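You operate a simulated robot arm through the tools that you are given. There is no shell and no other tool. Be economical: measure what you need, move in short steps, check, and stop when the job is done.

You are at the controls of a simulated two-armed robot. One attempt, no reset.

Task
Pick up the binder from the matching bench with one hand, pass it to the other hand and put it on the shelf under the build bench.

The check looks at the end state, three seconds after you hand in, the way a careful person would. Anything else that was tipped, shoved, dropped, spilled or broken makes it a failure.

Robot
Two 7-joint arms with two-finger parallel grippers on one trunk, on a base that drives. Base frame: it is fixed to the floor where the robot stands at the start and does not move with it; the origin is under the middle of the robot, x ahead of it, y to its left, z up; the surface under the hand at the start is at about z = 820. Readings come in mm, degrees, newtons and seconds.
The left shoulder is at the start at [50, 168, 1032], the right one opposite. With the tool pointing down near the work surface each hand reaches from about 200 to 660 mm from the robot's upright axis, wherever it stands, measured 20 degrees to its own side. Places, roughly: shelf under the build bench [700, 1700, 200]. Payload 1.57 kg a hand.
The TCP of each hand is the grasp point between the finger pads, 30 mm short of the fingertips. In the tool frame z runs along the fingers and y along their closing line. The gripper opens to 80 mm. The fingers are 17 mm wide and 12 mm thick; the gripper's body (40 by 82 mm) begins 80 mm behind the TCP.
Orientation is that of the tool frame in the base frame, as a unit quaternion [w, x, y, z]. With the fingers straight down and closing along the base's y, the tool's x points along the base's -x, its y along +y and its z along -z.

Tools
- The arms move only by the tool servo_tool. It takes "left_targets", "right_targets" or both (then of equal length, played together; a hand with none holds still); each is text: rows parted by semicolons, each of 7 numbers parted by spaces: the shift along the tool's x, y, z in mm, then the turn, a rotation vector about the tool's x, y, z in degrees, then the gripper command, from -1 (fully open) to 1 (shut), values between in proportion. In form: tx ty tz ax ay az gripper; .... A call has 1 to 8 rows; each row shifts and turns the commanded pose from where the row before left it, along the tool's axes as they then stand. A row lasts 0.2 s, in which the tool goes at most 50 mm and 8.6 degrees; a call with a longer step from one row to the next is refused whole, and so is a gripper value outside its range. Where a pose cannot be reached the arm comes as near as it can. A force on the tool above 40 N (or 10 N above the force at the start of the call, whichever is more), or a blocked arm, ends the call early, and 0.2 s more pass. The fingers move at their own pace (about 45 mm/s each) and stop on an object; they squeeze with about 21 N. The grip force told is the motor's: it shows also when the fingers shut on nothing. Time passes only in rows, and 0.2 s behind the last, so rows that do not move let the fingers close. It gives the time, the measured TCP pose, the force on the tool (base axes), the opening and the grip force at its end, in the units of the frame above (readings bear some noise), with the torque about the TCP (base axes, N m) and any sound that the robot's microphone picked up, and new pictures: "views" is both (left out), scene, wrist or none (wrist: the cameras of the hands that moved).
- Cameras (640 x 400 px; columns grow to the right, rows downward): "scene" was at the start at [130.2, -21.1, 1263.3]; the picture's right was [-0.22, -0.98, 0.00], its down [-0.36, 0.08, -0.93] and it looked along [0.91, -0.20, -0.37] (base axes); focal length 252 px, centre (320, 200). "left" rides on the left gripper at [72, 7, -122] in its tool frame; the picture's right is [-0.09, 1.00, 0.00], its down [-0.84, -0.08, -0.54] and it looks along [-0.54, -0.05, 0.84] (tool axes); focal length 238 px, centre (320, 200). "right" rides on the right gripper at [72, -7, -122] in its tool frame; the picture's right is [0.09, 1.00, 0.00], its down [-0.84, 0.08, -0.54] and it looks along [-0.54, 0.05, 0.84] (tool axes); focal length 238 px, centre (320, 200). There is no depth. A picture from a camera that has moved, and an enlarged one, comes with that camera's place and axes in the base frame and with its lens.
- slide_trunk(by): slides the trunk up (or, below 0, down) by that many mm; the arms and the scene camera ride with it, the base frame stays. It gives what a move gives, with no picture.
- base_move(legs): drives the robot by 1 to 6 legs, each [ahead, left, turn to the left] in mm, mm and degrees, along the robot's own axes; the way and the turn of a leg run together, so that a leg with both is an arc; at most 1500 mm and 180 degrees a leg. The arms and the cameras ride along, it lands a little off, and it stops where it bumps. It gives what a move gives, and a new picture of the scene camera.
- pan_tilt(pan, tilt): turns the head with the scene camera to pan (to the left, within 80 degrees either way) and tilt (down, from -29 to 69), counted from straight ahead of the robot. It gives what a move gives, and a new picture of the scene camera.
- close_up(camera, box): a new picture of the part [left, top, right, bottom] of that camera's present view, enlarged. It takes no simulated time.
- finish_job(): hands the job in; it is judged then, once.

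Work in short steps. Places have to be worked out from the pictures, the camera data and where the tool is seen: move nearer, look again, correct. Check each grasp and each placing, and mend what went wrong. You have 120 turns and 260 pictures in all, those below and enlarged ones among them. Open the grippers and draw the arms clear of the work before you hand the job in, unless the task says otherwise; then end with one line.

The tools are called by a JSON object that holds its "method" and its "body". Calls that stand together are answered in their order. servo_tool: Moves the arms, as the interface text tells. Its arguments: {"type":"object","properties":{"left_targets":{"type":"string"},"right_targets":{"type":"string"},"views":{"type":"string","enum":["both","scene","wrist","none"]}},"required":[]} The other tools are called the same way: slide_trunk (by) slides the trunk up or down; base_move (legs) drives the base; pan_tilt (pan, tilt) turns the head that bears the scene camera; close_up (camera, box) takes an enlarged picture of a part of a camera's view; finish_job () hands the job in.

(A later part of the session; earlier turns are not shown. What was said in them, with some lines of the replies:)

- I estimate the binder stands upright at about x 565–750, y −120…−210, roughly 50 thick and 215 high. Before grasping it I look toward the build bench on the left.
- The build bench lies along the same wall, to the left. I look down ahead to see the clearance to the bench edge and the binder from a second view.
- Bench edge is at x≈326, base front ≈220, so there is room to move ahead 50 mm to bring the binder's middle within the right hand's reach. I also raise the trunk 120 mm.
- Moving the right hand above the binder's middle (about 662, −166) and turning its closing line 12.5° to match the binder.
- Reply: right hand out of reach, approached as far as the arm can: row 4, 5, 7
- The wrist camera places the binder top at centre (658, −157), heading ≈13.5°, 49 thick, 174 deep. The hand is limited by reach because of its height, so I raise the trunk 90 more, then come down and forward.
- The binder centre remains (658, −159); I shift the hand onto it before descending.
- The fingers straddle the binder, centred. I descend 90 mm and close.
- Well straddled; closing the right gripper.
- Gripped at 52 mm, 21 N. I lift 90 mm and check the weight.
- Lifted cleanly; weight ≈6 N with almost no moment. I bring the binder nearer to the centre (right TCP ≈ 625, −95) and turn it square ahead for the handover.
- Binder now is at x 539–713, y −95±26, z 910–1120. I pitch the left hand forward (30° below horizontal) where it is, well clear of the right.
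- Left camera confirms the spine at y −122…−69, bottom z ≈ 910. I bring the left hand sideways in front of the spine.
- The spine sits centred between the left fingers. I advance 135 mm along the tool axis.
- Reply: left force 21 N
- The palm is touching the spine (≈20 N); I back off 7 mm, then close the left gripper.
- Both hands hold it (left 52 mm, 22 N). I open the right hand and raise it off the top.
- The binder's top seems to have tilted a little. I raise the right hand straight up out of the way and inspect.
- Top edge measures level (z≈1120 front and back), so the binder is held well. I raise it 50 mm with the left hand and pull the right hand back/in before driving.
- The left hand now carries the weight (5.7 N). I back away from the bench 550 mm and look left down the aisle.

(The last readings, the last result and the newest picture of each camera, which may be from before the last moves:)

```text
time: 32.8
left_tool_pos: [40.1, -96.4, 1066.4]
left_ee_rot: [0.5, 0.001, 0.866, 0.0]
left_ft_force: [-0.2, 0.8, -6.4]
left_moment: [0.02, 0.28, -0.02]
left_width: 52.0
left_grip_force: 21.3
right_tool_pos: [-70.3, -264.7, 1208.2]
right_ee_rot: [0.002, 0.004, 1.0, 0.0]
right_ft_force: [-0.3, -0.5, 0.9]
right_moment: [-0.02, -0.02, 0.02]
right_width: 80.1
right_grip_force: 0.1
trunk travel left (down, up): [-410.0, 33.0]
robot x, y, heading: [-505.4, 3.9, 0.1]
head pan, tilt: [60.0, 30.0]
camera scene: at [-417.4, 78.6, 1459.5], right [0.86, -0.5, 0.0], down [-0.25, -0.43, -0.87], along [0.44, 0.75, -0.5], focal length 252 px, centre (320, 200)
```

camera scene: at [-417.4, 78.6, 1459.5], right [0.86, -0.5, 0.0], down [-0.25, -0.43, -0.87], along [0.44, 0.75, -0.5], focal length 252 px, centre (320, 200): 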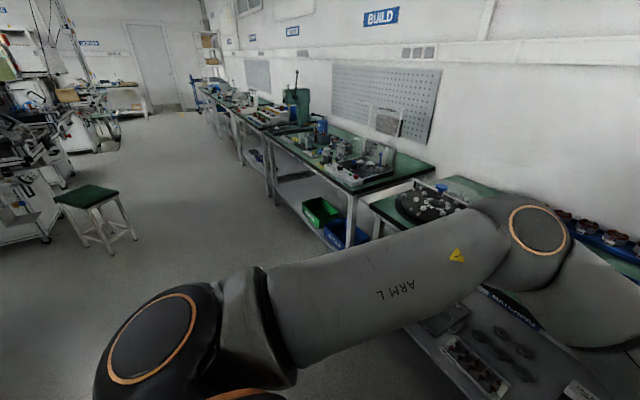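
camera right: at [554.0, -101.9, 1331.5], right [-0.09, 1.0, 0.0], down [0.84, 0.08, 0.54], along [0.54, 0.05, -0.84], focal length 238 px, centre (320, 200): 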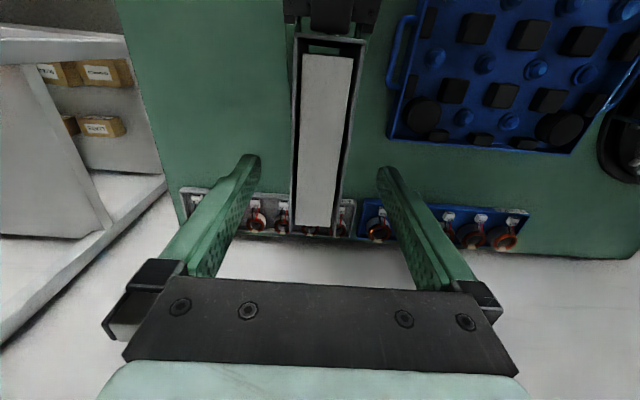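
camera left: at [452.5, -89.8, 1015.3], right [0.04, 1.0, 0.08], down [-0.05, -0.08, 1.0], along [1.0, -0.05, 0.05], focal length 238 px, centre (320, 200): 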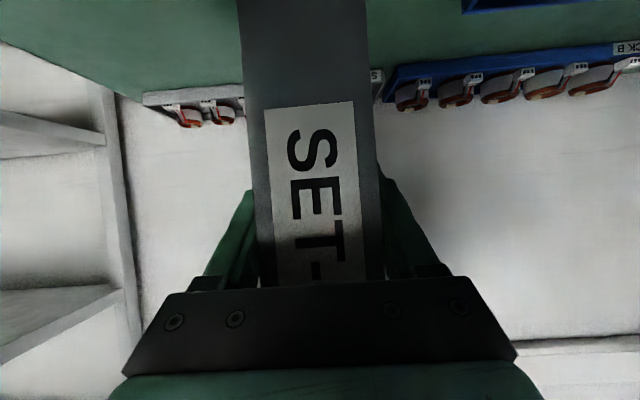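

The BUILD bench is next along the wall, with crates on its lower shelf at the right end. I drive left 1650 mm along the clear aisle.

{"method": "base_move", "body": {"legs": [[0, 850, 0], [0, 800, 0]]}}

{"method": "pan_tilt", "body": {"pan": 10, "tilt": 45}}

```text
time: 47.5
left_tool_pos: [53.6, 1520.7, 1065.8]
left_ee_rot: [0.499, 0.008, 0.866, -0.005]
left_ft_force: [-0.3, 0.9, -5.6]
left_moment: [0.02, 0.31, -0.03]
left_width: 51.9
left_grip_force: 21.4
right_tool_pos: [-58.2, 1353.2, 1208.9]
right_ee_rot: [0.002, 0.01, 1.0, 0.0]
right_ft_force: [0.2, -0.9, 0.1]
right_moment: [-0.01, -0.02, 0.0]
right_width: 79.7
right_grip_force: 0.0
trunk travel left (down, up): [-410.0, 33.0]
robot x, y, heading: [-487.1, 1623.9, -0.9]
head pan, tilt: [60.0, 30.0]
camera scene: at [-401.1, 1703.5, 1459.5], right [0.86, -0.52, 0.0], down [-0.26, -0.43, -0.87], along [0.45, 0.74, -0.5], focal length 252 px, centre (320, 200)
```

scene: 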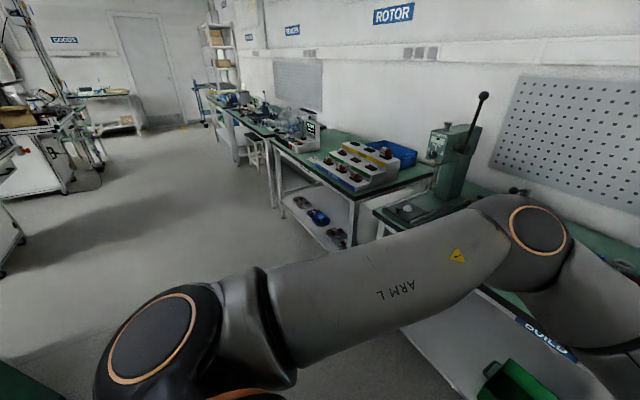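

```text
time: 48.6
left_tool_pos: [52.8, 1521.3, 1066.5]
left_ee_rot: [0.499, 0.007, 0.866, -0.004]
left_ft_force: [0.3, -0.4, -6.4]
left_moment: [0.01, 0.29, 0.0]
left_width: 51.8
left_grip_force: 21.0
right_tool_pos: [-58.4, 1354.1, 1209.2]
right_ee_rot: [0.002, 0.011, 1.0, -0.001]
right_ft_force: [-0.1, 0.1, 0.9]
right_moment: [-0.01, -0.01, 0.02]
right_width: 80.0
right_grip_force: 0.1
trunk travel left (down, up): [-410.0, 33.0]
robot x, y, heading: [-487.2, 1626.0, -1.1]
head pan, tilt: [10.0, 45.0]
camera scene: at [-367.5, 1638.6, 1436.9], right [0.16, -0.99, 0.0], down [-0.7, -0.11, -0.71], along [0.7, 0.11, -0.71], focal length 252 px, centre (320, 200)
```

scene: 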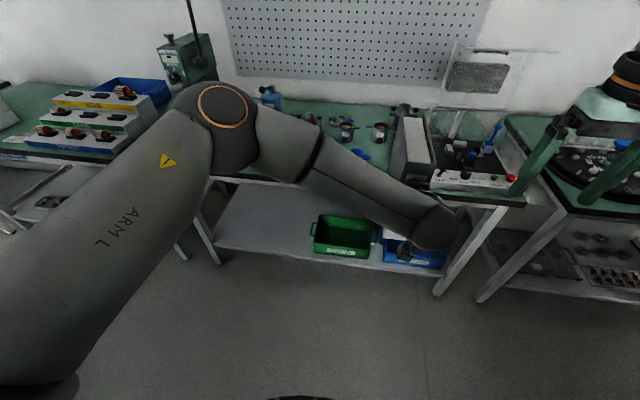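

The shelf's free stretch is from the green crate (y≈1820) to the left leg (y≈2370), front edge x≈370. I shift left 310 mm and correct heading, aiming to set the binder at about y 2050.

{"method": "base_move", "body": {"legs": [[0, 310, 1]]}}

{"method": "slide_trunk", "body": {"by": -200}}

```text
time: 51.9
left_tool_pos: [57.9, 1836.3, 1066.9]
left_ee_rot: [0.5, 0.0, 0.866, 0.0]
left_ft_force: [-0.2, 0.0, -6.6]
left_moment: [0.01, 0.3, 0.0]
left_width: 52.0
left_grip_force: 21.1
right_tool_pos: [-51.4, 1667.7, 1209.4]
right_ee_rot: [0.001, 0.002, 1.0, 0.001]
right_ft_force: [0.4, 0.4, 0.4]
right_moment: [0.0, -0.03, -0.03]
right_width: 80.0
right_grip_force: 0.0
trunk travel left (down, up): [-410.0, 33.0]
robot x, y, heading: [-483.1, 1931.4, -0.2]
head pan, tilt: [10.0, 45.0]
camera scene: at [-364.6, 1946.2, 1436.9], right [0.17, -0.98, 0.0], down [-0.7, -0.12, -0.71], along [0.7, 0.12, -0.71], focal length 252 px, centre (320, 200)
```

scene: 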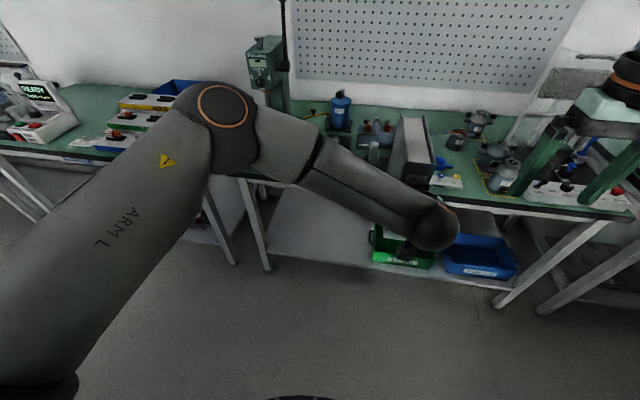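

```text
time: 54.1
left_tool_pos: [55.8, 1836.2, 866.6]
left_ee_rot: [0.499, 0.0, 0.867, 0.0]
left_ft_force: [0.6, -1.2, -6.3]
left_moment: [-0.01, 0.28, 0.0]
left_width: 52.0
left_grip_force: 20.7
right_tool_pos: [-50.7, 1668.2, 1009.9]
right_ee_rot: [0.002, 0.002, 1.0, 0.0]
right_ft_force: [0.3, -0.2, 0.8]
right_moment: [-0.03, 0.0, -0.03]
right_width: 79.8
right_grip_force: 0.0
trunk travel left (down, up): [-210.0, 233.0]
robot x, y, heading: [-483.9, 1931.4, -0.1]
head pan, tilt: [10.0, 45.0]
```

Holding steady. Now I shift the left hand to its own side (y +195) and tuck the right hand back and up.

{"method": "servo_tool", "body": {"left_targets": "0 39 0 0 0 0 1; 0 39 0 0 0 0 1; 0 39 0 0 0 0 1; 0 39 0 0 0 0 1; 0 39 0 0 0 0 1; 0 0 0 0 0 0 1", "right_targets": "34 0 -30 0 0 0 -1; 34 0 -30 0 0 0 -1; 34 0 -30 0 0 0 -1; 34 0 -30 0 0 0 -1; 34 0 -30 0 0 0 -1; 0 0 0 0 0 0 -1", "views": "none"}}

{"method": "slide_trunk", "body": {"by": -210}}

{"method": "pan_tilt", "body": {"pan": 10, "tilt": 40}}

```text
time: 55.5
left_tool_pos: [56.5, 2033.2, 864.3]
left_ee_rot: [0.499, 0.0, 0.866, 0.0]
left_ft_force: [-0.2, 0.7, -6.1]
left_moment: [0.01, 0.27, 0.01]
left_width: 52.2
left_grip_force: 21.3
right_tool_pos: [-220.0, 1665.9, 1157.3]
right_ee_rot: [0.001, 0.002, 1.0, 0.001]
right_ft_force: [0.2, 0.2, -0.5]
right_moment: [-0.03, 0.01, 0.02]
right_width: 80.0
right_grip_force: 0.0
trunk travel left (down, up): [-210.0, 233.0]
robot x, y, heading: [-489.1, 1935.3, -0.1]
head pan, tilt: [10.0, 45.0]
```

```text
time: 57.7
left_tool_pos: [57.5, 2034.4, 655.5]
left_ee_rot: [0.499, 0.0, 0.866, -0.001]
left_ft_force: [-0.2, 0.4, -6.4]
left_moment: [-0.01, 0.3, -0.02]
left_width: 51.7
left_grip_force: 21.7
right_tool_pos: [-220.2, 1666.7, 949.4]
right_ee_rot: [0.002, 0.003, 1.0, 0.001]
right_ft_force: [-0.3, 0.0, 0.8]
right_moment: [0.02, 0.01, 0.0]
right_width: 80.2
right_grip_force: 0.0
trunk travel left (down, up): [0.0, 443.0]
robot x, y, heading: [-484.5, 1933.3, 0.2]
head pan, tilt: [10.0, 45.0]
```

```text
time: 58.4
left_tool_pos: [56.2, 2033.1, 655.3]
left_ee_rot: [0.5, 0.0, 0.866, -0.001]
left_ft_force: [0.3, 0.2, -5.9]
left_moment: [0.01, 0.31, 0.02]
left_width: 51.9
left_grip_force: 21.0
right_tool_pos: [-220.3, 1666.2, 948.1]
right_ee_rot: [0.002, 0.002, 1.0, 0.001]
right_ft_force: [0.0, -0.2, 0.5]
right_moment: [0.03, -0.01, 0.03]
right_width: 79.9
right_grip_force: 0.1
trunk travel left (down, up): [0.0, 443.0]
robot x, y, heading: [-484.8, 1931.5, 0.2]
head pan, tilt: [10.0, 40.0]
camera scene: at [-361.3, 1946.8, 1034.1], right [0.17, -0.98, 0.0], down [-0.63, -0.11, -0.77], along [0.75, 0.13, -0.64], focal length 252 px, centre (320, 200)
```

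scene: 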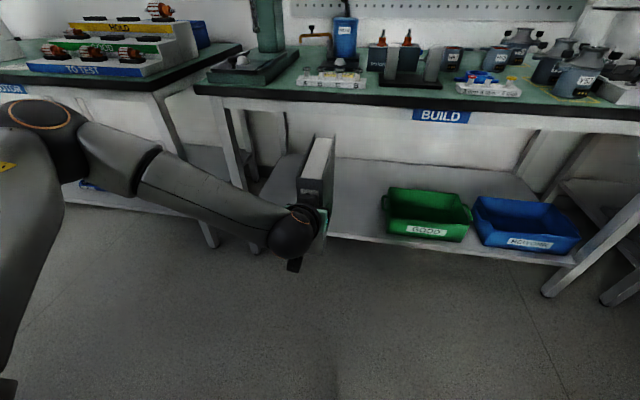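

Clear view of the shelf: front edge x≈374, free space left of the green crate. I lower the left hand 285 mm in the open aisle.

{"method": "servo_tool", "body": {"left_targets": "35.3 0 20.3 0 0 0 1; 35.3 0 20.3 0 0 0 1; 35.3 0 20.3 0 0 0 1; 35.3 0 20.3 0 0 0 1; 35.3 0 20.3 0 0 0 1; 35.3 0 20.3 0 0 0 1; 35.3 0 20.3 0 0 0 1; 0 0 0 0 0 0 1"}}

```text
time: 60.2
left_tool_pos: [69.8, 1979.6, 406.4]
left_ee_rot: [0.495, -0.003, 0.869, 0.004]
left_ft_force: [-0.3, -0.1, -5.9]
left_moment: [-0.02, 0.25, -0.02]
left_width: 51.8
left_grip_force: 21.0
left hand out of reach, approached as far as the arm can: row 4, 5, 6, 7
right_tool_pos: [-220.2, 1666.9, 948.7]
right_ee_rot: [0.002, 0.002, 1.0, 0.001]
right_ft_force: [0.4, -0.9, 0.2]
right_moment: [0.04, -0.02, 0.0]
right_width: 79.9
right_grip_force: 0.1
trunk travel left (down, up): [0.0, 443.0]
robot x, y, heading: [-483.2, 1934.0, 0.2]
head pan, tilt: [10.0, 40.0]
camera scene: at [-361.2, 1946.7, 1034.1], right [0.17, -0.98, 0.0], down [-0.63, -0.11, -0.77], along [0.75, 0.13, -0.64], focal length 252 px, centre (320, 200)
camera left: at [-71.3, 1984.0, 406.3], right [0.04, 1.0, 0.08], down [-0.04, -0.08, 1.0], along [1.0, -0.04, 0.04], focal length 238 px, centre (320, 200)
```

scene: 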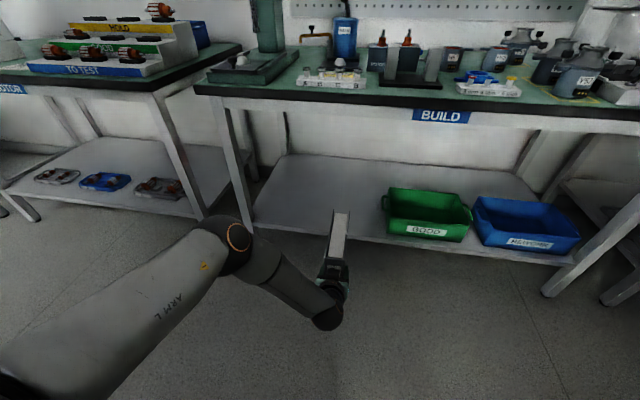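
left: 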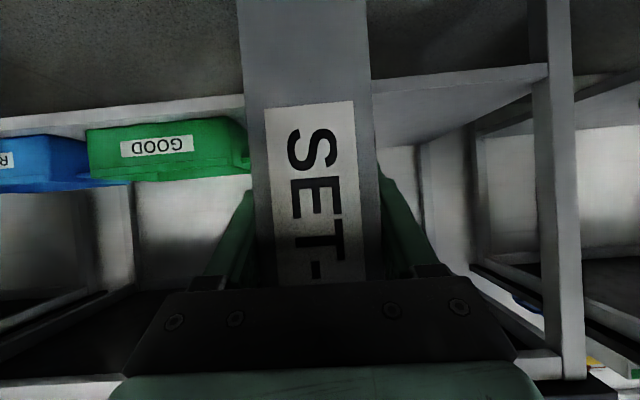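

Reach-limited at this distance, so I draw the hand back 75 mm toward the robot, and zoom to judge the shelf's height.

{"method": "servo_tool", "body": {"left_targets": "12.5 0 -21.7 0 0 0 1; 12.5 0 -21.7 0 0 0 1; 12.5 0 -21.7 0 0 0 1; 0 0 0 0 0 0 1; 0 0 0 0 0 0 1", "views": "both"}}

{"method": "close_up", "body": {"camera": "left", "box": [0, 40, 260, 200]}}

{"method": "close_up", "body": {"camera": "left", "box": [360, 20, 600, 170]}}

```text
time: 61.4
left_tool_pos: [-1.7, 1963.6, 413.9]
left_ee_rot: [0.498, -0.002, 0.867, 0.003]
left_ft_force: [-0.3, 0.0, -5.6]
left_moment: [-0.01, 0.32, 0.02]
left_width: 51.7
left_grip_force: 20.5
left hand out of reach, approached as far as the arm can: row 1, 2, 3
right_tool_pos: [-221.2, 1665.9, 948.7]
right_ee_rot: [0.001, 0.002, 1.0, 0.001]
right_ft_force: [-0.8, 0.0, 0.8]
right_moment: [0.01, -0.03, -0.04]
right_width: 79.9
right_grip_force: 0.1
trunk travel left (down, up): [0.0, 443.0]
robot x, y, heading: [-480.3, 1932.9, -0.1]
head pan, tilt: [10.0, 40.0]
camera scene: at [-361.3, 1946.7, 1034.1], right [0.17, -0.98, 0.0], down [-0.63, -0.11, -0.77], along [0.75, 0.13, -0.64], focal length 252 px, centre (320, 200)
camera left: at [-144.2, 1969.7, 414.2], right [0.04, 1.0, 0.08], down [-0.04, -0.08, 1.0], along [1.0, -0.04, 0.04], focal length 238 px, centre (320, 200)
```

scene: 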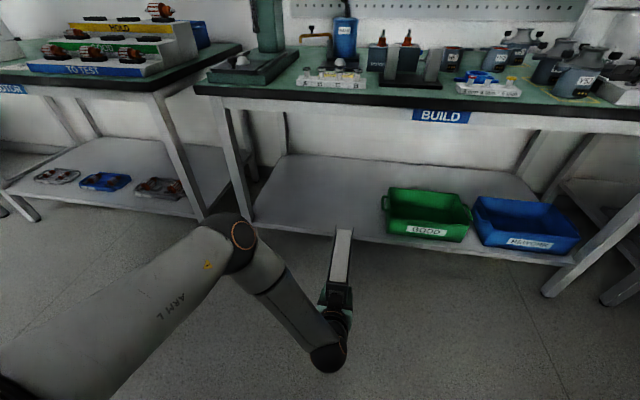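
left: 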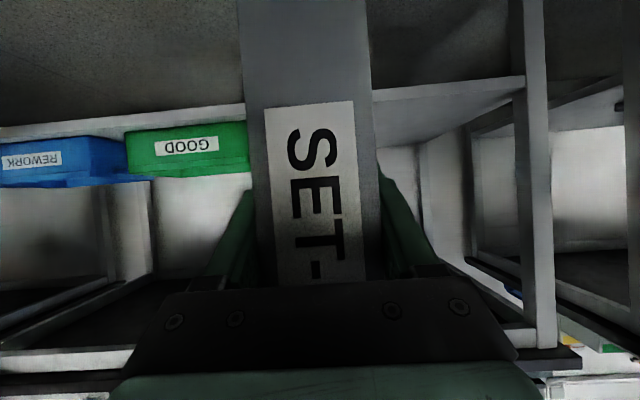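

```text
2.46 times, centred on (130, 120) of left
camera zoom: at [-144.2, 1969.7, 414.2], right [0.04, 1.0, 0.08], down [-0.04, -0.08, 1.0], along [1.0, -0.04, 0.04], focal length 587 px, centre (788, 397)
```

zoom: 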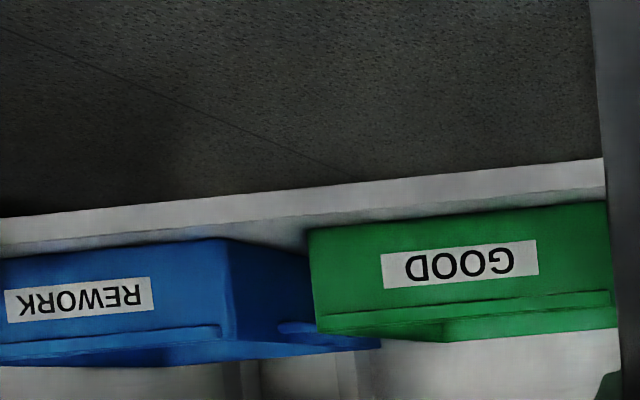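

```text
2.67 times, centred on (480, 95) of left
camera zoom: at [-144.2, 1969.7, 414.2], right [0.04, 1.0, 0.08], down [-0.04, -0.08, 1.0], along [1.0, -0.04, 0.04], focal length 636 px, centre (-107, 480)
```

zoom: 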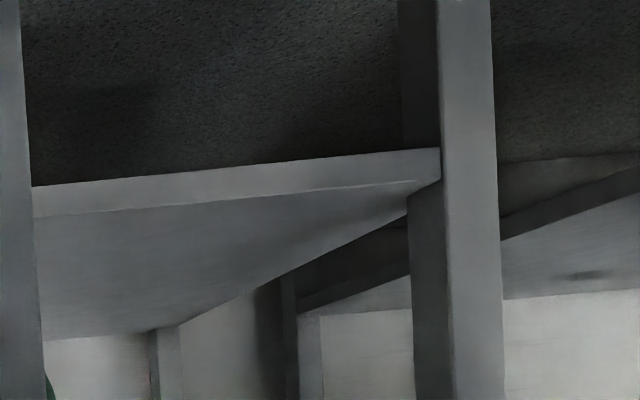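

The shelf top appears to be z≈235–250, so I need about 60 mm lower than the arm now gives. I explore the reach: shift the hand outward to the left, toward below its own shoulder.

{"method": "servo_tool", "body": {"left_targets": "0 30 0 0 0 0 1; 0 30 0 0 0 0 1; 0 30 0 0 0 0 1; 0 0 0 0 0 0 1; 0 0 0 0 0 0 1", "views": "scene"}}

```text
time: 62.6
left_tool_pos: [5.8, 1995.6, 452.5]
left_ee_rot: [0.496, -0.003, 0.868, 0.005]
left_ft_force: [-0.8, -0.2, -5.3]
left_moment: [0.02, 0.29, 0.01]
left_width: 51.9
left_grip_force: 20.8
left hand out of reach, approached as far as the arm can: row 1, 2, 3
right_tool_pos: [-220.9, 1666.5, 949.1]
right_ee_rot: [0.002, 0.002, 1.0, 0.001]
right_ft_force: [-0.6, -0.1, 0.5]
right_moment: [0.01, -0.03, 0.0]
right_width: 79.9
right_grip_force: 0.0
trunk travel left (down, up): [0.0, 443.0]
robot x, y, heading: [-484.7, 1934.1, 0.3]
head pan, tilt: [10.0, 40.0]
camera scene: at [-361.3, 1946.7, 1034.1], right [0.17, -0.98, 0.0], down [-0.63, -0.11, -0.77], along [0.75, 0.13, -0.64], focal length 252 px, centre (320, 200)
```

scene: 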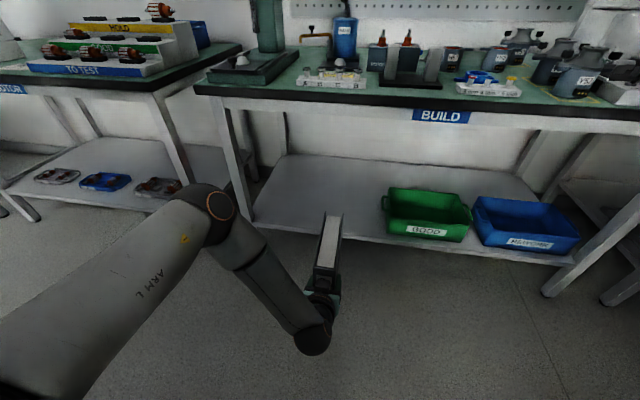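

Moving outward is worse, so a wrist-fold limit is at play; going forward and inward should be better. I try forward 100 and inward 80.

{"method": "servo_tool", "body": {"left_targets": "-12 -20 22 0 0 0 1; -12 -20 22 0 0 0 1; -12 -20 22 0 0 0 1; -12 -20 22 0 0 0 1; 0 0 0 0 0 0 1; 0 0 0 0 0 0 1", "views": "none"}}

```text
time: 64.0
left_tool_pos: [106.7, 1914.7, 451.1]
left_ee_rot: [0.499, 0.0, 0.867, 0.0]
left_ft_force: [0.3, 0.1, -7.3]
left_moment: [-0.02, 0.3, 0.0]
left_width: 51.9
left_grip_force: 21.3
right_tool_pos: [-220.0, 1666.1, 948.6]
right_ee_rot: [0.002, 0.002, 1.0, 0.002]
right_ft_force: [0.0, 1.3, 0.0]
right_moment: [0.02, -0.02, 0.0]
right_width: 79.9
right_grip_force: 0.1
trunk travel left (down, up): [0.0, 443.0]
robot x, y, heading: [-483.6, 1932.5, 0.1]
head pan, tilt: [10.0, 40.0]
```

No limit here, and the command restarts from the reached pose. I lower 100 mm from this spot.

{"method": "servo_tool", "body": {"left_targets": "21.6 0 12.5 0 0 0 1; 21.6 0 12.5 0 0 0 1; 21.6 0 12.5 0 0 0 1; 21.6 0 12.5 0 0 0 1; 0 0 0 0 0 0 1; 0 0 0 0 0 0 1", "views": "scene"}}

```text
time: 65.4
left_tool_pos: [105.1, 1913.9, 350.7]
left_ee_rot: [0.499, 0.0, 0.867, -0.001]
left_ft_force: [1.0, 0.3, -5.8]
left_moment: [-0.02, 0.25, 0.01]
left_width: 51.9
left_grip_force: 21.1
right_tool_pos: [-221.1, 1666.6, 949.0]
right_ee_rot: [0.002, 0.001, 1.0, 0.001]
right_ft_force: [1.0, 0.4, 1.2]
right_moment: [0.0, 0.01, -0.02]
right_width: 79.9
right_grip_force: 0.0
trunk travel left (down, up): [0.0, 443.0]
robot x, y, heading: [-486.0, 1933.6, -0.1]
head pan, tilt: [10.0, 40.0]
camera scene: at [-361.2, 1946.7, 1034.1], right [0.17, -0.98, 0.0], down [-0.63, -0.11, -0.77], along [0.75, 0.13, -0.64], focal length 252 px, centre (320, 200)
```

scene: 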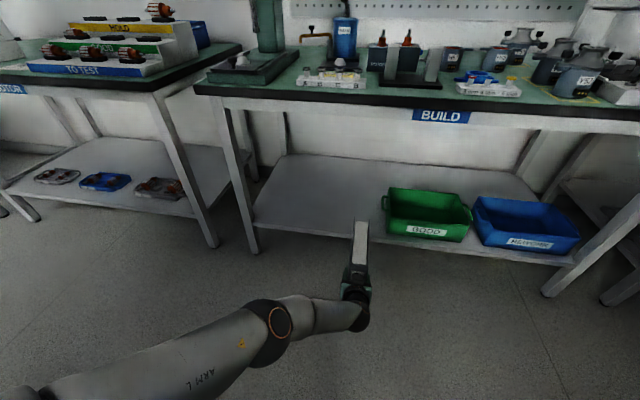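

It reaches 350 easily. I test 30 mm lower for margin, then raise to z≈400 for the approach.

{"method": "servo_tool", "body": {"left_targets": "13 0 7.5 0 0 0 1; 13 0 7.5 0 0 0 1; 0 0 0 0 0 0 1", "views": "none"}}

{"method": "servo_tool", "body": {"left_targets": "-20 0 -11.5 0 0 0 1; -20 0 -11.5 0 0 0 1; -20 0 -11.5 0 0 0 1; -9 0 -5 0 0 0 1; 0 0 0 0 0 0 1", "views": "wrist"}}

{"method": "close_up", "body": {"camera": "scene", "box": [220, 140, 480, 300]}}

```text
time: 66.2
left_tool_pos: [114.6, 1922.1, 351.9]
left_ee_rot: [0.511, -0.001, 0.859, -0.001]
left_ft_force: [1.0, -0.9, -5.8]
left_moment: [-0.03, 0.31, -0.02]
left_width: 52.1
left_grip_force: 21.4
left hand out of reach, approached as far as the arm can: row 1, 2
right_tool_pos: [-220.2, 1666.4, 949.2]
right_ee_rot: [0.002, 0.002, 1.0, 0.0]
right_ft_force: [-0.2, 0.0, -0.3]
right_moment: [-0.04, -0.01, 0.03]
right_width: 80.0
right_grip_force: 0.1
trunk travel left (down, up): [0.0, 443.0]
robot x, y, heading: [-484.8, 1933.9, -0.0]
head pan, tilt: [10.0, 40.0]
```

```text
time: 67.4
left_tool_pos: [102.8, 1920.6, 416.5]
left_ee_rot: [0.499, 0.0, 0.866, 0.0]
left_ft_force: [-0.3, 0.2, -6.8]
left_moment: [0.02, 0.31, 0.0]
left_width: 52.1
left_grip_force: 20.8
right_tool_pos: [-220.4, 1666.2, 947.6]
right_ee_rot: [0.001, 0.002, 1.0, 0.001]
right_ft_force: [-1.7, 0.3, -1.1]
right_moment: [0.03, -0.01, -0.01]
right_width: 79.9
right_grip_force: 0.0
trunk travel left (down, up): [0.0, 443.0]
robot x, y, heading: [-486.7, 1930.8, -0.0]
head pan, tilt: [10.0, 40.0]
camera left: at [-39.8, 1926.4, 415.3], right [0.05, 1.0, 0.08], down [-0.05, -0.08, 1.0], along [1.0, -0.05, 0.05], focal length 238 px, centre (320, 200)
```

left: 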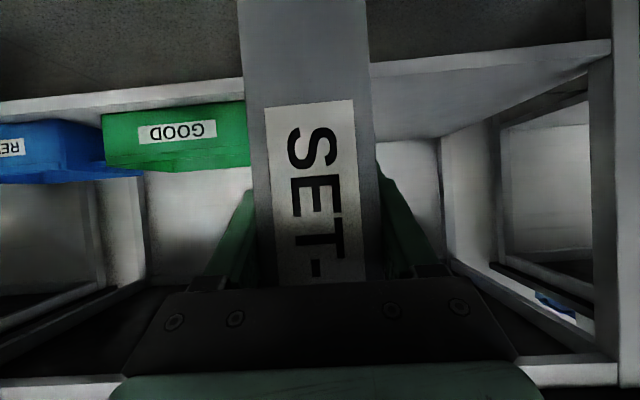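

```text
2.46 times, centred on (350, 220) of scene
camera zoom: at [-361.2, 1946.7, 1034.1], right [0.17, -0.98, 0.0], down [-0.63, -0.11, -0.77], along [0.75, 0.13, -0.64], focal length 622 px, centre (246, 151)
```

zoom: 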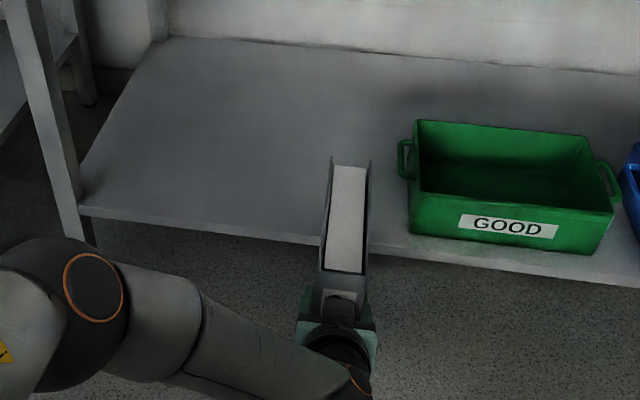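

Triangulating the two views: shelf top z≈240, front edge x≈369, so the release height is TCP z≈346. That needs some margin; I test lowering with the hand 60 mm further inward.

{"method": "servo_tool", "body": {"left_targets": "0 -30 0 0 0 0 1; 0 -30 0 0 0 0 1; 21 0 12 0 0 0 1; 21 0 12 0 0 0 1; 21 0 12 0 0 0 1; 21 0 12 0 0 0 1; 0 0 0 0 0 0 1; 0 0 0 0 0 0 1", "views": "none"}}

```text
time: 69.2
left_tool_pos: [103.0, 1870.0, 384.6]
left_ee_rot: [0.5, -0.003, 0.866, 0.005]
left_ft_force: [0.5, 0.3, -6.7]
left_moment: [-0.02, 0.31, 0.0]
left_width: 52.2
left_grip_force: 21.3
left hand out of reach, approached as far as the arm can: row 3, 4, 5, 6
right_tool_pos: [-220.5, 1665.8, 949.0]
right_ee_rot: [0.002, 0.002, 1.0, 0.001]
right_ft_force: [0.8, 1.5, 0.2]
right_moment: [0.02, 0.01, -0.03]
right_width: 80.2
right_grip_force: 0.0
trunk travel left (down, up): [0.0, 443.0]
robot x, y, heading: [-490.0, 1934.2, 0.1]
head pan, tilt: [10.0, 40.0]
```

Inward is reach-limited. The sweet spot should be slightly nearer and around the robot's midline; I test rel (565, 0).

{"method": "servo_tool", "body": {"left_targets": "0 20 -14 0 0 0 1; 0 20 -14 0 0 0 1; 0 22 0 0 0 0 1; 21 0 12 0 0 0 1; 21 0 12 0 0 0 1; 21 0 12 0 0 0 1; 0 0 0 0 0 0 1; 0 0 0 0 0 0 1", "views": "none"}}

```text
time: 71.0
left_tool_pos: [75.4, 1920.7, 329.0]
left_ee_rot: [0.496, -0.002, 0.868, 0.003]
left_ft_force: [-0.4, -0.2, -5.0]
left_moment: [-0.01, 0.31, -0.05]
left_width: 52.0
left_grip_force: 20.7
right_tool_pos: [-219.5, 1667.2, 947.8]
right_ee_rot: [0.002, 0.003, 1.0, 0.002]
right_ft_force: [0.0, -0.9, -0.2]
right_moment: [0.03, -0.01, -0.01]
right_width: 80.2
right_grip_force: 0.0
trunk travel left (down, up): [0.0, 443.0]
robot x, y, heading: [-484.1, 1928.3, 0.1]
head pan, tilt: [10.0, 40.0]
```

Reached rel (560, −10) at z 329 — enough margin below the needed 346. I raise 80 mm, shift left 130 mm, then drive forward in two steps.

{"method": "servo_tool", "body": {"left_targets": "-20 0 -11.5 0 0 0 1; -20 0 -11.5 0 0 0 1; -20 0 -11.5 0 0 0 1; -9 0 -5.5 0 0 0 1; 0 0 0 0 0 0 1", "views": "none"}}

{"method": "base_move", "body": {"legs": [[0, 130, 0], [150, 0, 0]]}}

```text
time: 72.2
left_tool_pos: [75.3, 1922.9, 408.4]
left_ee_rot: [0.498, 0.0, 0.867, 0.0]
left_ft_force: [0.1, -0.2, -6.8]
left_moment: [-0.01, 0.3, -0.02]
left_width: 51.6
left_grip_force: 20.7
right_tool_pos: [-220.1, 1664.8, 947.7]
right_ee_rot: [0.002, 0.002, 1.0, 0.0]
right_ft_force: [-0.5, -0.1, -1.0]
right_moment: [0.01, -0.02, -0.02]
right_width: 80.1
right_grip_force: 0.1
trunk travel left (down, up): [0.0, 443.0]
robot x, y, heading: [-486.0, 1932.2, -0.1]
head pan, tilt: [10.0, 40.0]
```

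```text
time: 75.0
left_tool_pos: [224.6, 2053.6, 408.0]
left_ee_rot: [0.499, 0.001, 0.866, 0.0]
left_ft_force: [-0.1, -0.7, -6.8]
left_moment: [0.02, 0.29, 0.01]
left_width: 51.8
left_grip_force: 21.2
right_tool_pos: [-71.1, 1797.7, 948.3]
right_ee_rot: [0.002, 0.001, 1.0, 0.0]
right_ft_force: [-0.6, 0.6, 1.0]
right_moment: [0.0, -0.02, -0.01]
right_width: 80.0
right_grip_force: 0.2
trunk travel left (down, up): [0.0, 443.0]
robot x, y, heading: [-335.6, 2065.7, -0.1]
head pan, tilt: [10.0, 40.0]
camera scene: at [-211.0, 2078.0, 1034.1], right [0.17, -0.99, 0.0], down [-0.63, -0.11, -0.77], along [0.75, 0.13, -0.64], focal length 252 px, centre (320, 200)
```

scene: 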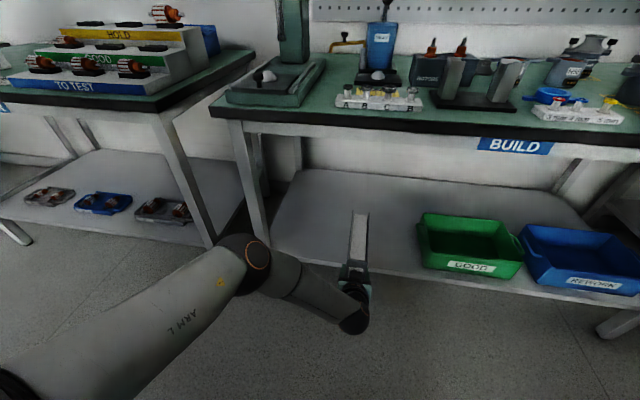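

Binder's front is just at the shelf edge; I confirm the shelf height from the left camera before going in.

{"method": "close_up", "body": {"camera": "left", "box": [0, 0, 640, 400]}}

{"method": "close_up", "body": {"camera": "scene", "box": [220, 160, 480, 320]}}

```text
1.00 times, centred on (320, 200) of left (not enlarged: the box is as wide or as high as the picture)
camera zoom: at [82.0, 2059.5, 406.7], right [0.05, 1.0, 0.08], down [-0.05, -0.08, 1.0], along [1.0, -0.05, 0.05], focal length 238 px, centre (320, 200)
```

zoom: 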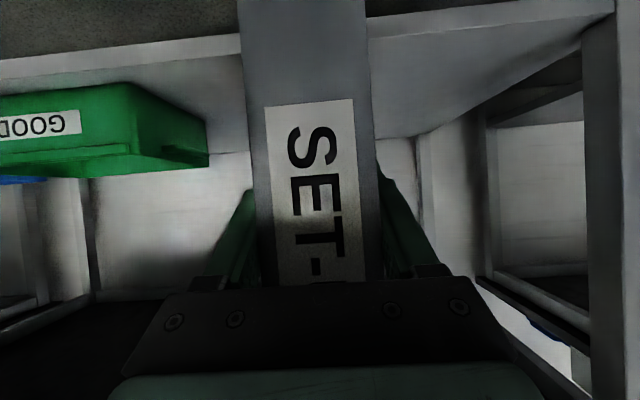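

```text
2.46 times, centred on (350, 240) of scene
camera zoom: at [-211.0, 2078.0, 1034.1], right [0.17, -0.99, 0.0], down [-0.63, -0.11, -0.77], along [0.75, 0.13, -0.64], focal length 622 px, centre (246, 102)
```

zoom: 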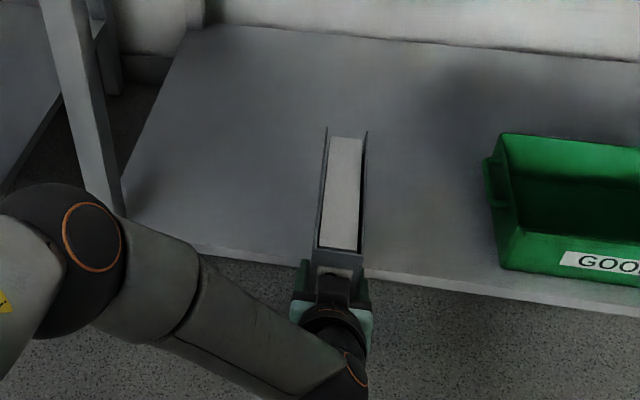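

Shelf top again ≈238; binder bottom ≈302, so it clears. Driving forward 235 mm.

{"method": "base_move", "body": {"legs": [[120, 0, 0], [115, 0, 0]]}}

{"method": "close_up", "body": {"camera": "left", "box": [0, 0, 640, 400]}}

```text
time: 77.0
left_tool_pos: [460.0, 2054.8, 409.2]
left_ee_rot: [0.499, -0.001, 0.867, 0.001]
left_ft_force: [-0.6, -0.9, -5.9]
left_moment: [-0.01, 0.28, 0.04]
left_width: 51.9
left_grip_force: 20.7
right_tool_pos: [165.7, 1797.6, 948.8]
right_ee_rot: [0.001, 0.002, 1.0, 0.001]
right_ft_force: [1.2, -0.6, 0.7]
right_moment: [0.0, 0.01, -0.01]
right_width: 79.9
right_grip_force: 0.1
trunk travel left (down, up): [0.0, 443.0]
robot x, y, heading: [-103.6, 2064.3, -0.2]
head pan, tilt: [10.0, 40.0]
camera scene: at [24.3, 2077.8, 1034.1], right [0.17, -0.98, 0.0], down [-0.63, -0.11, -0.77], along [0.75, 0.13, -0.64], focal length 252 px, centre (320, 200)
```

scene: 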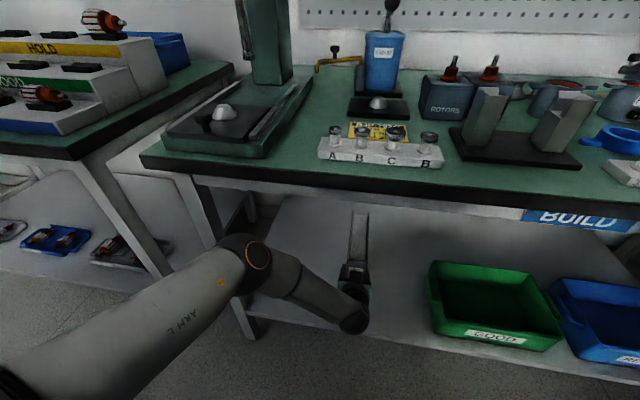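

```text
1.00 times, centred on (320, 200) of left (not enlarged: the box is as wide or as high as the picture)
camera zoom: at [317.2, 2059.9, 406.6], right [0.05, 1.0, 0.08], down [-0.05, -0.08, 1.0], along [1.0, -0.05, 0.04], focal length 238 px, centre (320, 200)
```

zoom: 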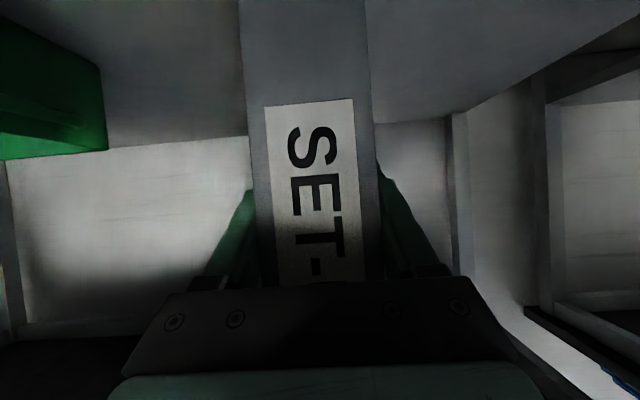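

Inside over the shelf. I lower 48 mm, then feel for contact.

{"method": "servo_tool", "body": {"left_targets": "13.9 0 8 0 0 0 1; 13.9 0 8 0 0 0 1; 13.9 0 8 0 0 0 1; 0 0 0 0 0 0 1", "views": "none"}}

{"method": "servo_tool", "body": {"left_targets": "3.5 0 2 0 0 0 1; 3.5 0 2 0 0 0 1; 0 0 0 0 0 0 1", "views": "none"}}

```text
time: 78.0
left_tool_pos: [460.0, 2055.2, 359.5]
left_ee_rot: [0.498, 0.0, 0.867, 0.0]
left_ft_force: [-0.4, 0.1, -5.4]
left_moment: [0.0, 0.31, -0.01]
left_width: 52.1
left_grip_force: 20.9
right_tool_pos: [165.3, 1797.6, 947.9]
right_ee_rot: [0.002, 0.002, 1.0, 0.001]
right_ft_force: [0.4, -0.5, -0.2]
right_moment: [-0.02, 0.03, 0.01]
right_width: 79.9
right_grip_force: 0.0
trunk travel left (down, up): [0.0, 443.0]
robot x, y, heading: [-99.7, 2064.1, -0.1]
head pan, tilt: [10.0, 40.0]
```

```text
time: 78.8
left_tool_pos: [461.6, 2054.3, 355.5]
left_ee_rot: [0.502, 0.0, 0.865, -0.001]
left_ft_force: [0.9, -0.3, 10.5]
left_moment: [0.0, 0.87, 0.04]
left_width: 52.0
left_grip_force: 20.9
right_tool_pos: [164.5, 1796.4, 948.9]
right_ee_rot: [0.003, 0.001, 1.0, 0.0]
right_ft_force: [0.5, 0.0, -0.8]
right_moment: [-0.04, -0.01, -0.02]
right_width: 79.8
right_grip_force: 0.0
trunk travel left (down, up): [0.0, 443.0]
robot x, y, heading: [-99.2, 2063.5, 0.1]
head pan, tilt: [10.0, 40.0]
```

Contact at z≈355, with the moment suggesting the spine's bottom edge touches first. I look at the binder's attitude.

{"method": "close_up", "body": {"camera": "scene", "box": [280, 180, 440, 340]}}

{"method": "close_up", "body": {"camera": "left", "box": [160, 0, 480, 200]}}

```text
2.50 times, centred on (360, 260) of scene
camera zoom: at [23.4, 2077.8, 1034.5], right [0.17, -0.98, 0.0], down [-0.63, -0.11, -0.77], along [0.76, 0.13, -0.64], focal length 631 px, centre (220, 50)
```

zoom: 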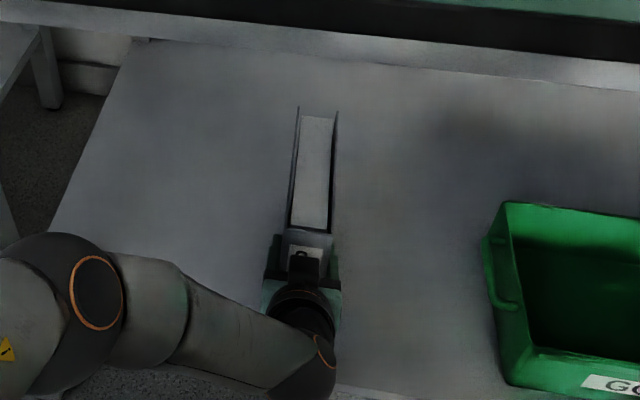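

```text
2.00 times, centred on (320, 100) of left
camera zoom: at [319.2, 2059.8, 352.9], right [0.04, 1.0, 0.08], down [-0.06, -0.08, 1.0], along [1.0, -0.05, 0.05], focal length 477 px, centre (320, 400)
```

zoom: 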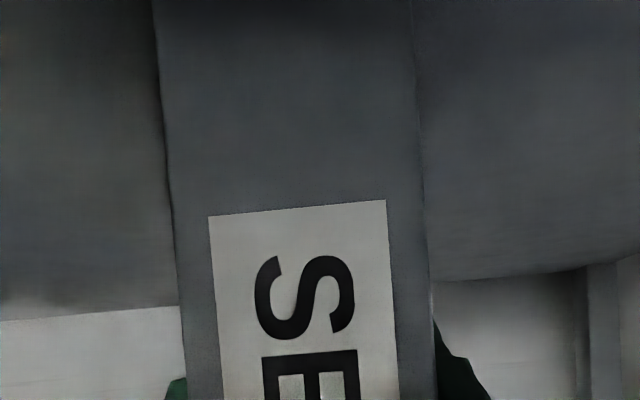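

The top looks ≈2° nose-up, matching the moment. I lift 3 mm, pitch the hand 2° nose-down, then re-lower gently.

{"method": "servo_tool", "body": {"left_targets": "-2.6 0 -1.5 0 0 0 1; 0 0 0 0 2 0 1; 0 0 0 0 0 0 1", "views": "none"}}

{"method": "servo_tool", "body": {"left_targets": "2.6 0 1.5 0 0 0 1; 0 0 0 0 0 0 1", "views": "none"}}

```text
time: 79.6
left_tool_pos: [458.8, 2053.7, 354.1]
left_ee_rot: [0.484, 0.001, 0.875, -0.001]
left_ft_force: [1.7, 0.7, 1.9]
left_moment: [-0.01, -0.8, 0.01]
left_width: 52.0
left_grip_force: 20.8
right_tool_pos: [165.3, 1796.4, 948.6]
right_ee_rot: [0.003, 0.002, 1.0, 0.001]
right_ft_force: [0.3, -0.6, -0.1]
right_moment: [-0.04, 0.0, 0.0]
right_width: 79.8
right_grip_force: 0.0
trunk travel left (down, up): [0.0, 443.0]
robot x, y, heading: [-100.7, 2065.7, 0.3]
head pan, tilt: [10.0, 40.0]
```

```text
time: 80.2
left_tool_pos: [458.7, 2053.8, 355.3]
left_ee_rot: [0.486, 0.0, 0.874, 0.0]
left_ft_force: [-7.7, 4.0, 19.7]
left_moment: [0.13, 0.26, -0.01]
left_width: 51.4
left_grip_force: 21.1
right_tool_pos: [163.4, 1796.0, 949.8]
right_ee_rot: [0.003, 0.001, 1.0, 0.001]
right_ft_force: [0.3, -0.1, -0.9]
right_moment: [0.01, 0.01, 0.02]
right_width: 80.3
right_grip_force: 0.1
trunk travel left (down, up): [0.0, 443.0]
robot x, y, heading: [-101.2, 2060.5, 0.4]
head pan, tilt: [10.0, 40.0]
```

Both edges now bear (moment small). I relieve the pressure by 1.5 mm and open the left gripper gently.

{"method": "servo_tool", "body": {"left_targets": "-1.3 0 -0.7 0 0 0 1; 0 0 0 0 0 0 1; 0 0 0 0 0 0 0.2; 0 0 0 0 0 0 -1; 0 0 0 0 0 0 -1; 0 0 0 0 0 0 -1; 0 0 0 0 0 0 -1"}}

```text
time: 81.8
left_tool_pos: [458.6, 2054.8, 353.5]
left_ee_rot: [0.483, -0.001, 0.876, 0.0]
left_ft_force: [-0.5, -0.7, 0.7]
left_moment: [0.0, -0.02, 0.0]
left_width: 80.2
left_grip_force: 0.0
right_tool_pos: [164.9, 1796.6, 949.0]
right_ee_rot: [0.001, 0.0, 1.0, 0.0]
right_ft_force: [-1.1, -0.2, -0.3]
right_moment: [-0.02, -0.01, 0.0]
right_width: 79.9
right_grip_force: 0.0
trunk travel left (down, up): [0.0, 443.0]
robot x, y, heading: [-100.6, 2062.8, -0.1]
head pan, tilt: [10.0, 40.0]
camera scene: at [23.9, 2077.8, 1034.2], right [0.17, -0.98, 0.0], down [-0.63, -0.11, -0.77], along [0.75, 0.13, -0.64], focal length 252 px, centre (320, 200)
camera left: at [316.5, 2060.2, 356.8], right [0.05, 1.0, 0.08], down [-0.01, -0.08, 1.0], along [1.0, -0.05, 0.01], focal length 238 px, centre (320, 200)
```

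scene: 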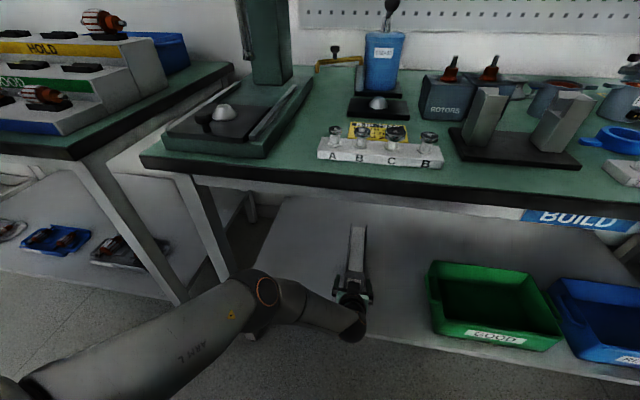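
left: 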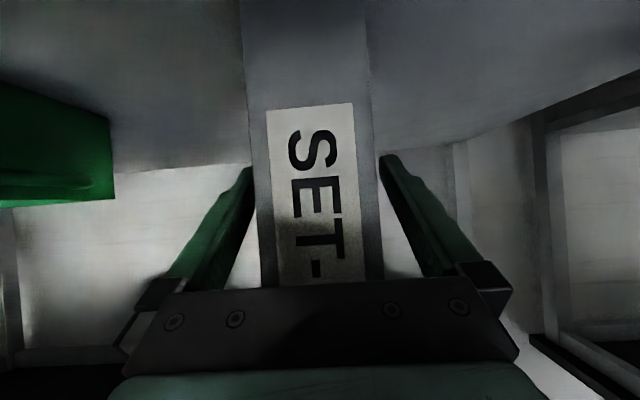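

Fingers are open and clear on both sides. I withdraw straight back with the base, which keeps the arm posture.

{"method": "base_move", "body": {"legs": [[-60, 0, 0], [-140, 0, 0]]}}

{"method": "close_up", "body": {"camera": "left", "box": [0, 0, 640, 400]}}

```text
time: 83.7
left_tool_pos: [259.0, 2053.6, 353.9]
left_ee_rot: [0.484, -0.001, 0.875, 0.001]
left_ft_force: [-0.4, -0.7, 0.8]
left_moment: [0.01, 0.0, -0.01]
left_width: 80.0
left_grip_force: 0.1
right_tool_pos: [-34.5, 1796.2, 949.2]
right_ee_rot: [0.002, 0.002, 1.0, 0.0]
right_ft_force: [0.3, -0.1, -0.4]
right_moment: [0.0, 0.0, 0.01]
right_width: 79.9
right_grip_force: 0.0
trunk travel left (down, up): [0.0, 443.0]
robot x, y, heading: [-298.9, 2061.5, -0.2]
head pan, tilt: [10.0, 40.0]
camera scene: at [-175.6, 2078.0, 1034.2], right [0.17, -0.98, 0.0], down [-0.63, -0.11, -0.77], along [0.75, 0.13, -0.64], focal length 252 px, centre (320, 200)
```

scene: 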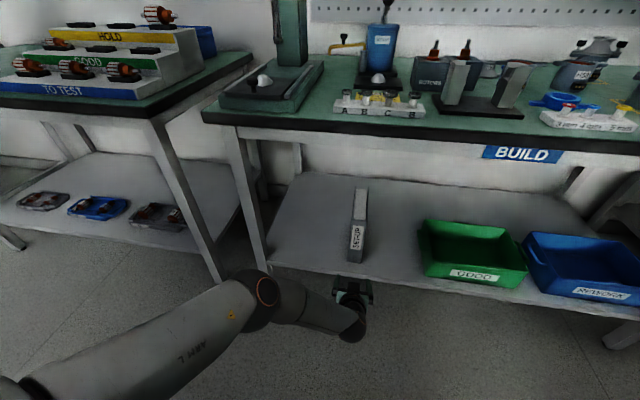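

```text
1.00 times, centred on (320, 200) of left (not enlarged: the box is as wide or as high as the picture)
camera zoom: at [117.1, 2060.2, 356.8], right [0.05, 1.0, 0.08], down [-0.01, -0.08, 1.0], along [1.0, -0.05, 0.01], focal length 238 px, centre (320, 200)
```

zoom: 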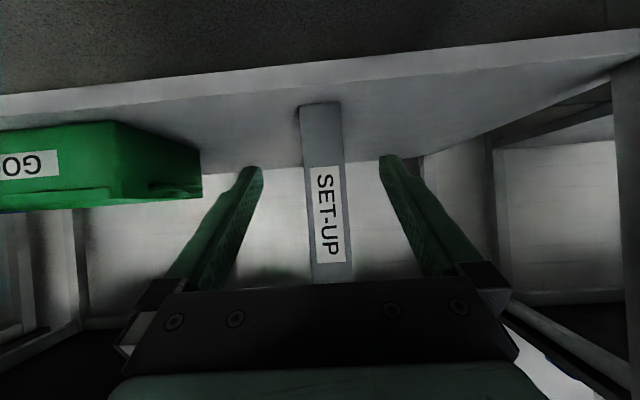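

The binder stands upright on the shelf, fully inside the edge, clear of the crates. I back off further for clearance and take a last look.

{"method": "base_move", "body": {"legs": [[-200, 0, 0]]}}

{"method": "close_up", "body": {"camera": "scene", "box": [220, 120, 480, 280]}}

```text
time: 85.4
left_tool_pos: [56.1, 2054.0, 353.2]
left_ee_rot: [0.485, -0.002, 0.875, 0.001]
left_ft_force: [-0.6, -0.6, 0.0]
left_moment: [0.0, 0.0, 0.0]
left_width: 80.1
left_grip_force: 0.0
right_tool_pos: [-237.3, 1797.6, 948.4]
right_ee_rot: [0.002, 0.001, 1.0, 0.001]
right_ft_force: [0.1, 0.6, -0.1]
right_moment: [0.03, 0.0, 0.02]
right_width: 80.1
right_grip_force: 0.0
trunk travel left (down, up): [0.0, 443.0]
robot x, y, heading: [-503.8, 2064.0, -0.0]
head pan, tilt: [10.0, 40.0]
camera scene: at [-378.9, 2078.3, 1034.2], right [0.17, -0.98, 0.0], down [-0.63, -0.11, -0.77], along [0.75, 0.13, -0.64], focal length 252 px, centre (320, 200)
```

scene: 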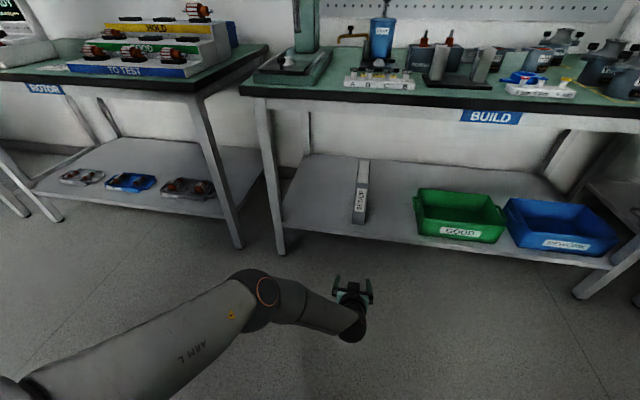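

```text
2.46 times, centred on (350, 200) of scene
camera zoom: at [-378.9, 2078.3, 1034.2], right [0.17, -0.98, 0.0], down [-0.63, -0.11, -0.77], along [0.75, 0.13, -0.64], focal length 622 px, centre (246, 200)
```

zoom: 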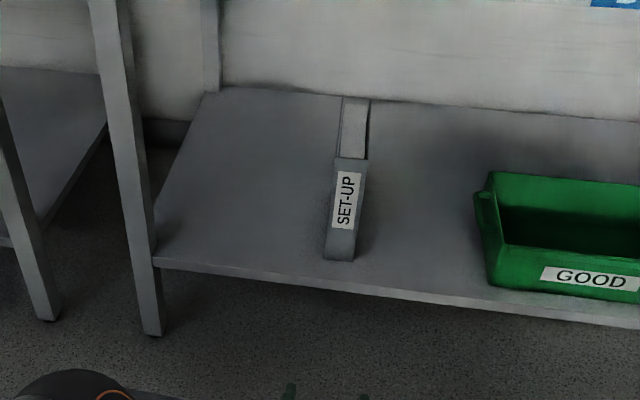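

The binder stands squarely on the shelf, both grippers are open, and the arms are clear, so I hand in.

{"method": "finish_job", "body": {}}

```text
The job is handed in.
```

The right hand picked up the binder and passed it to the left, which stood it upright on the shelf under the build bench; nothing else was seen to move, and the job is handed in.
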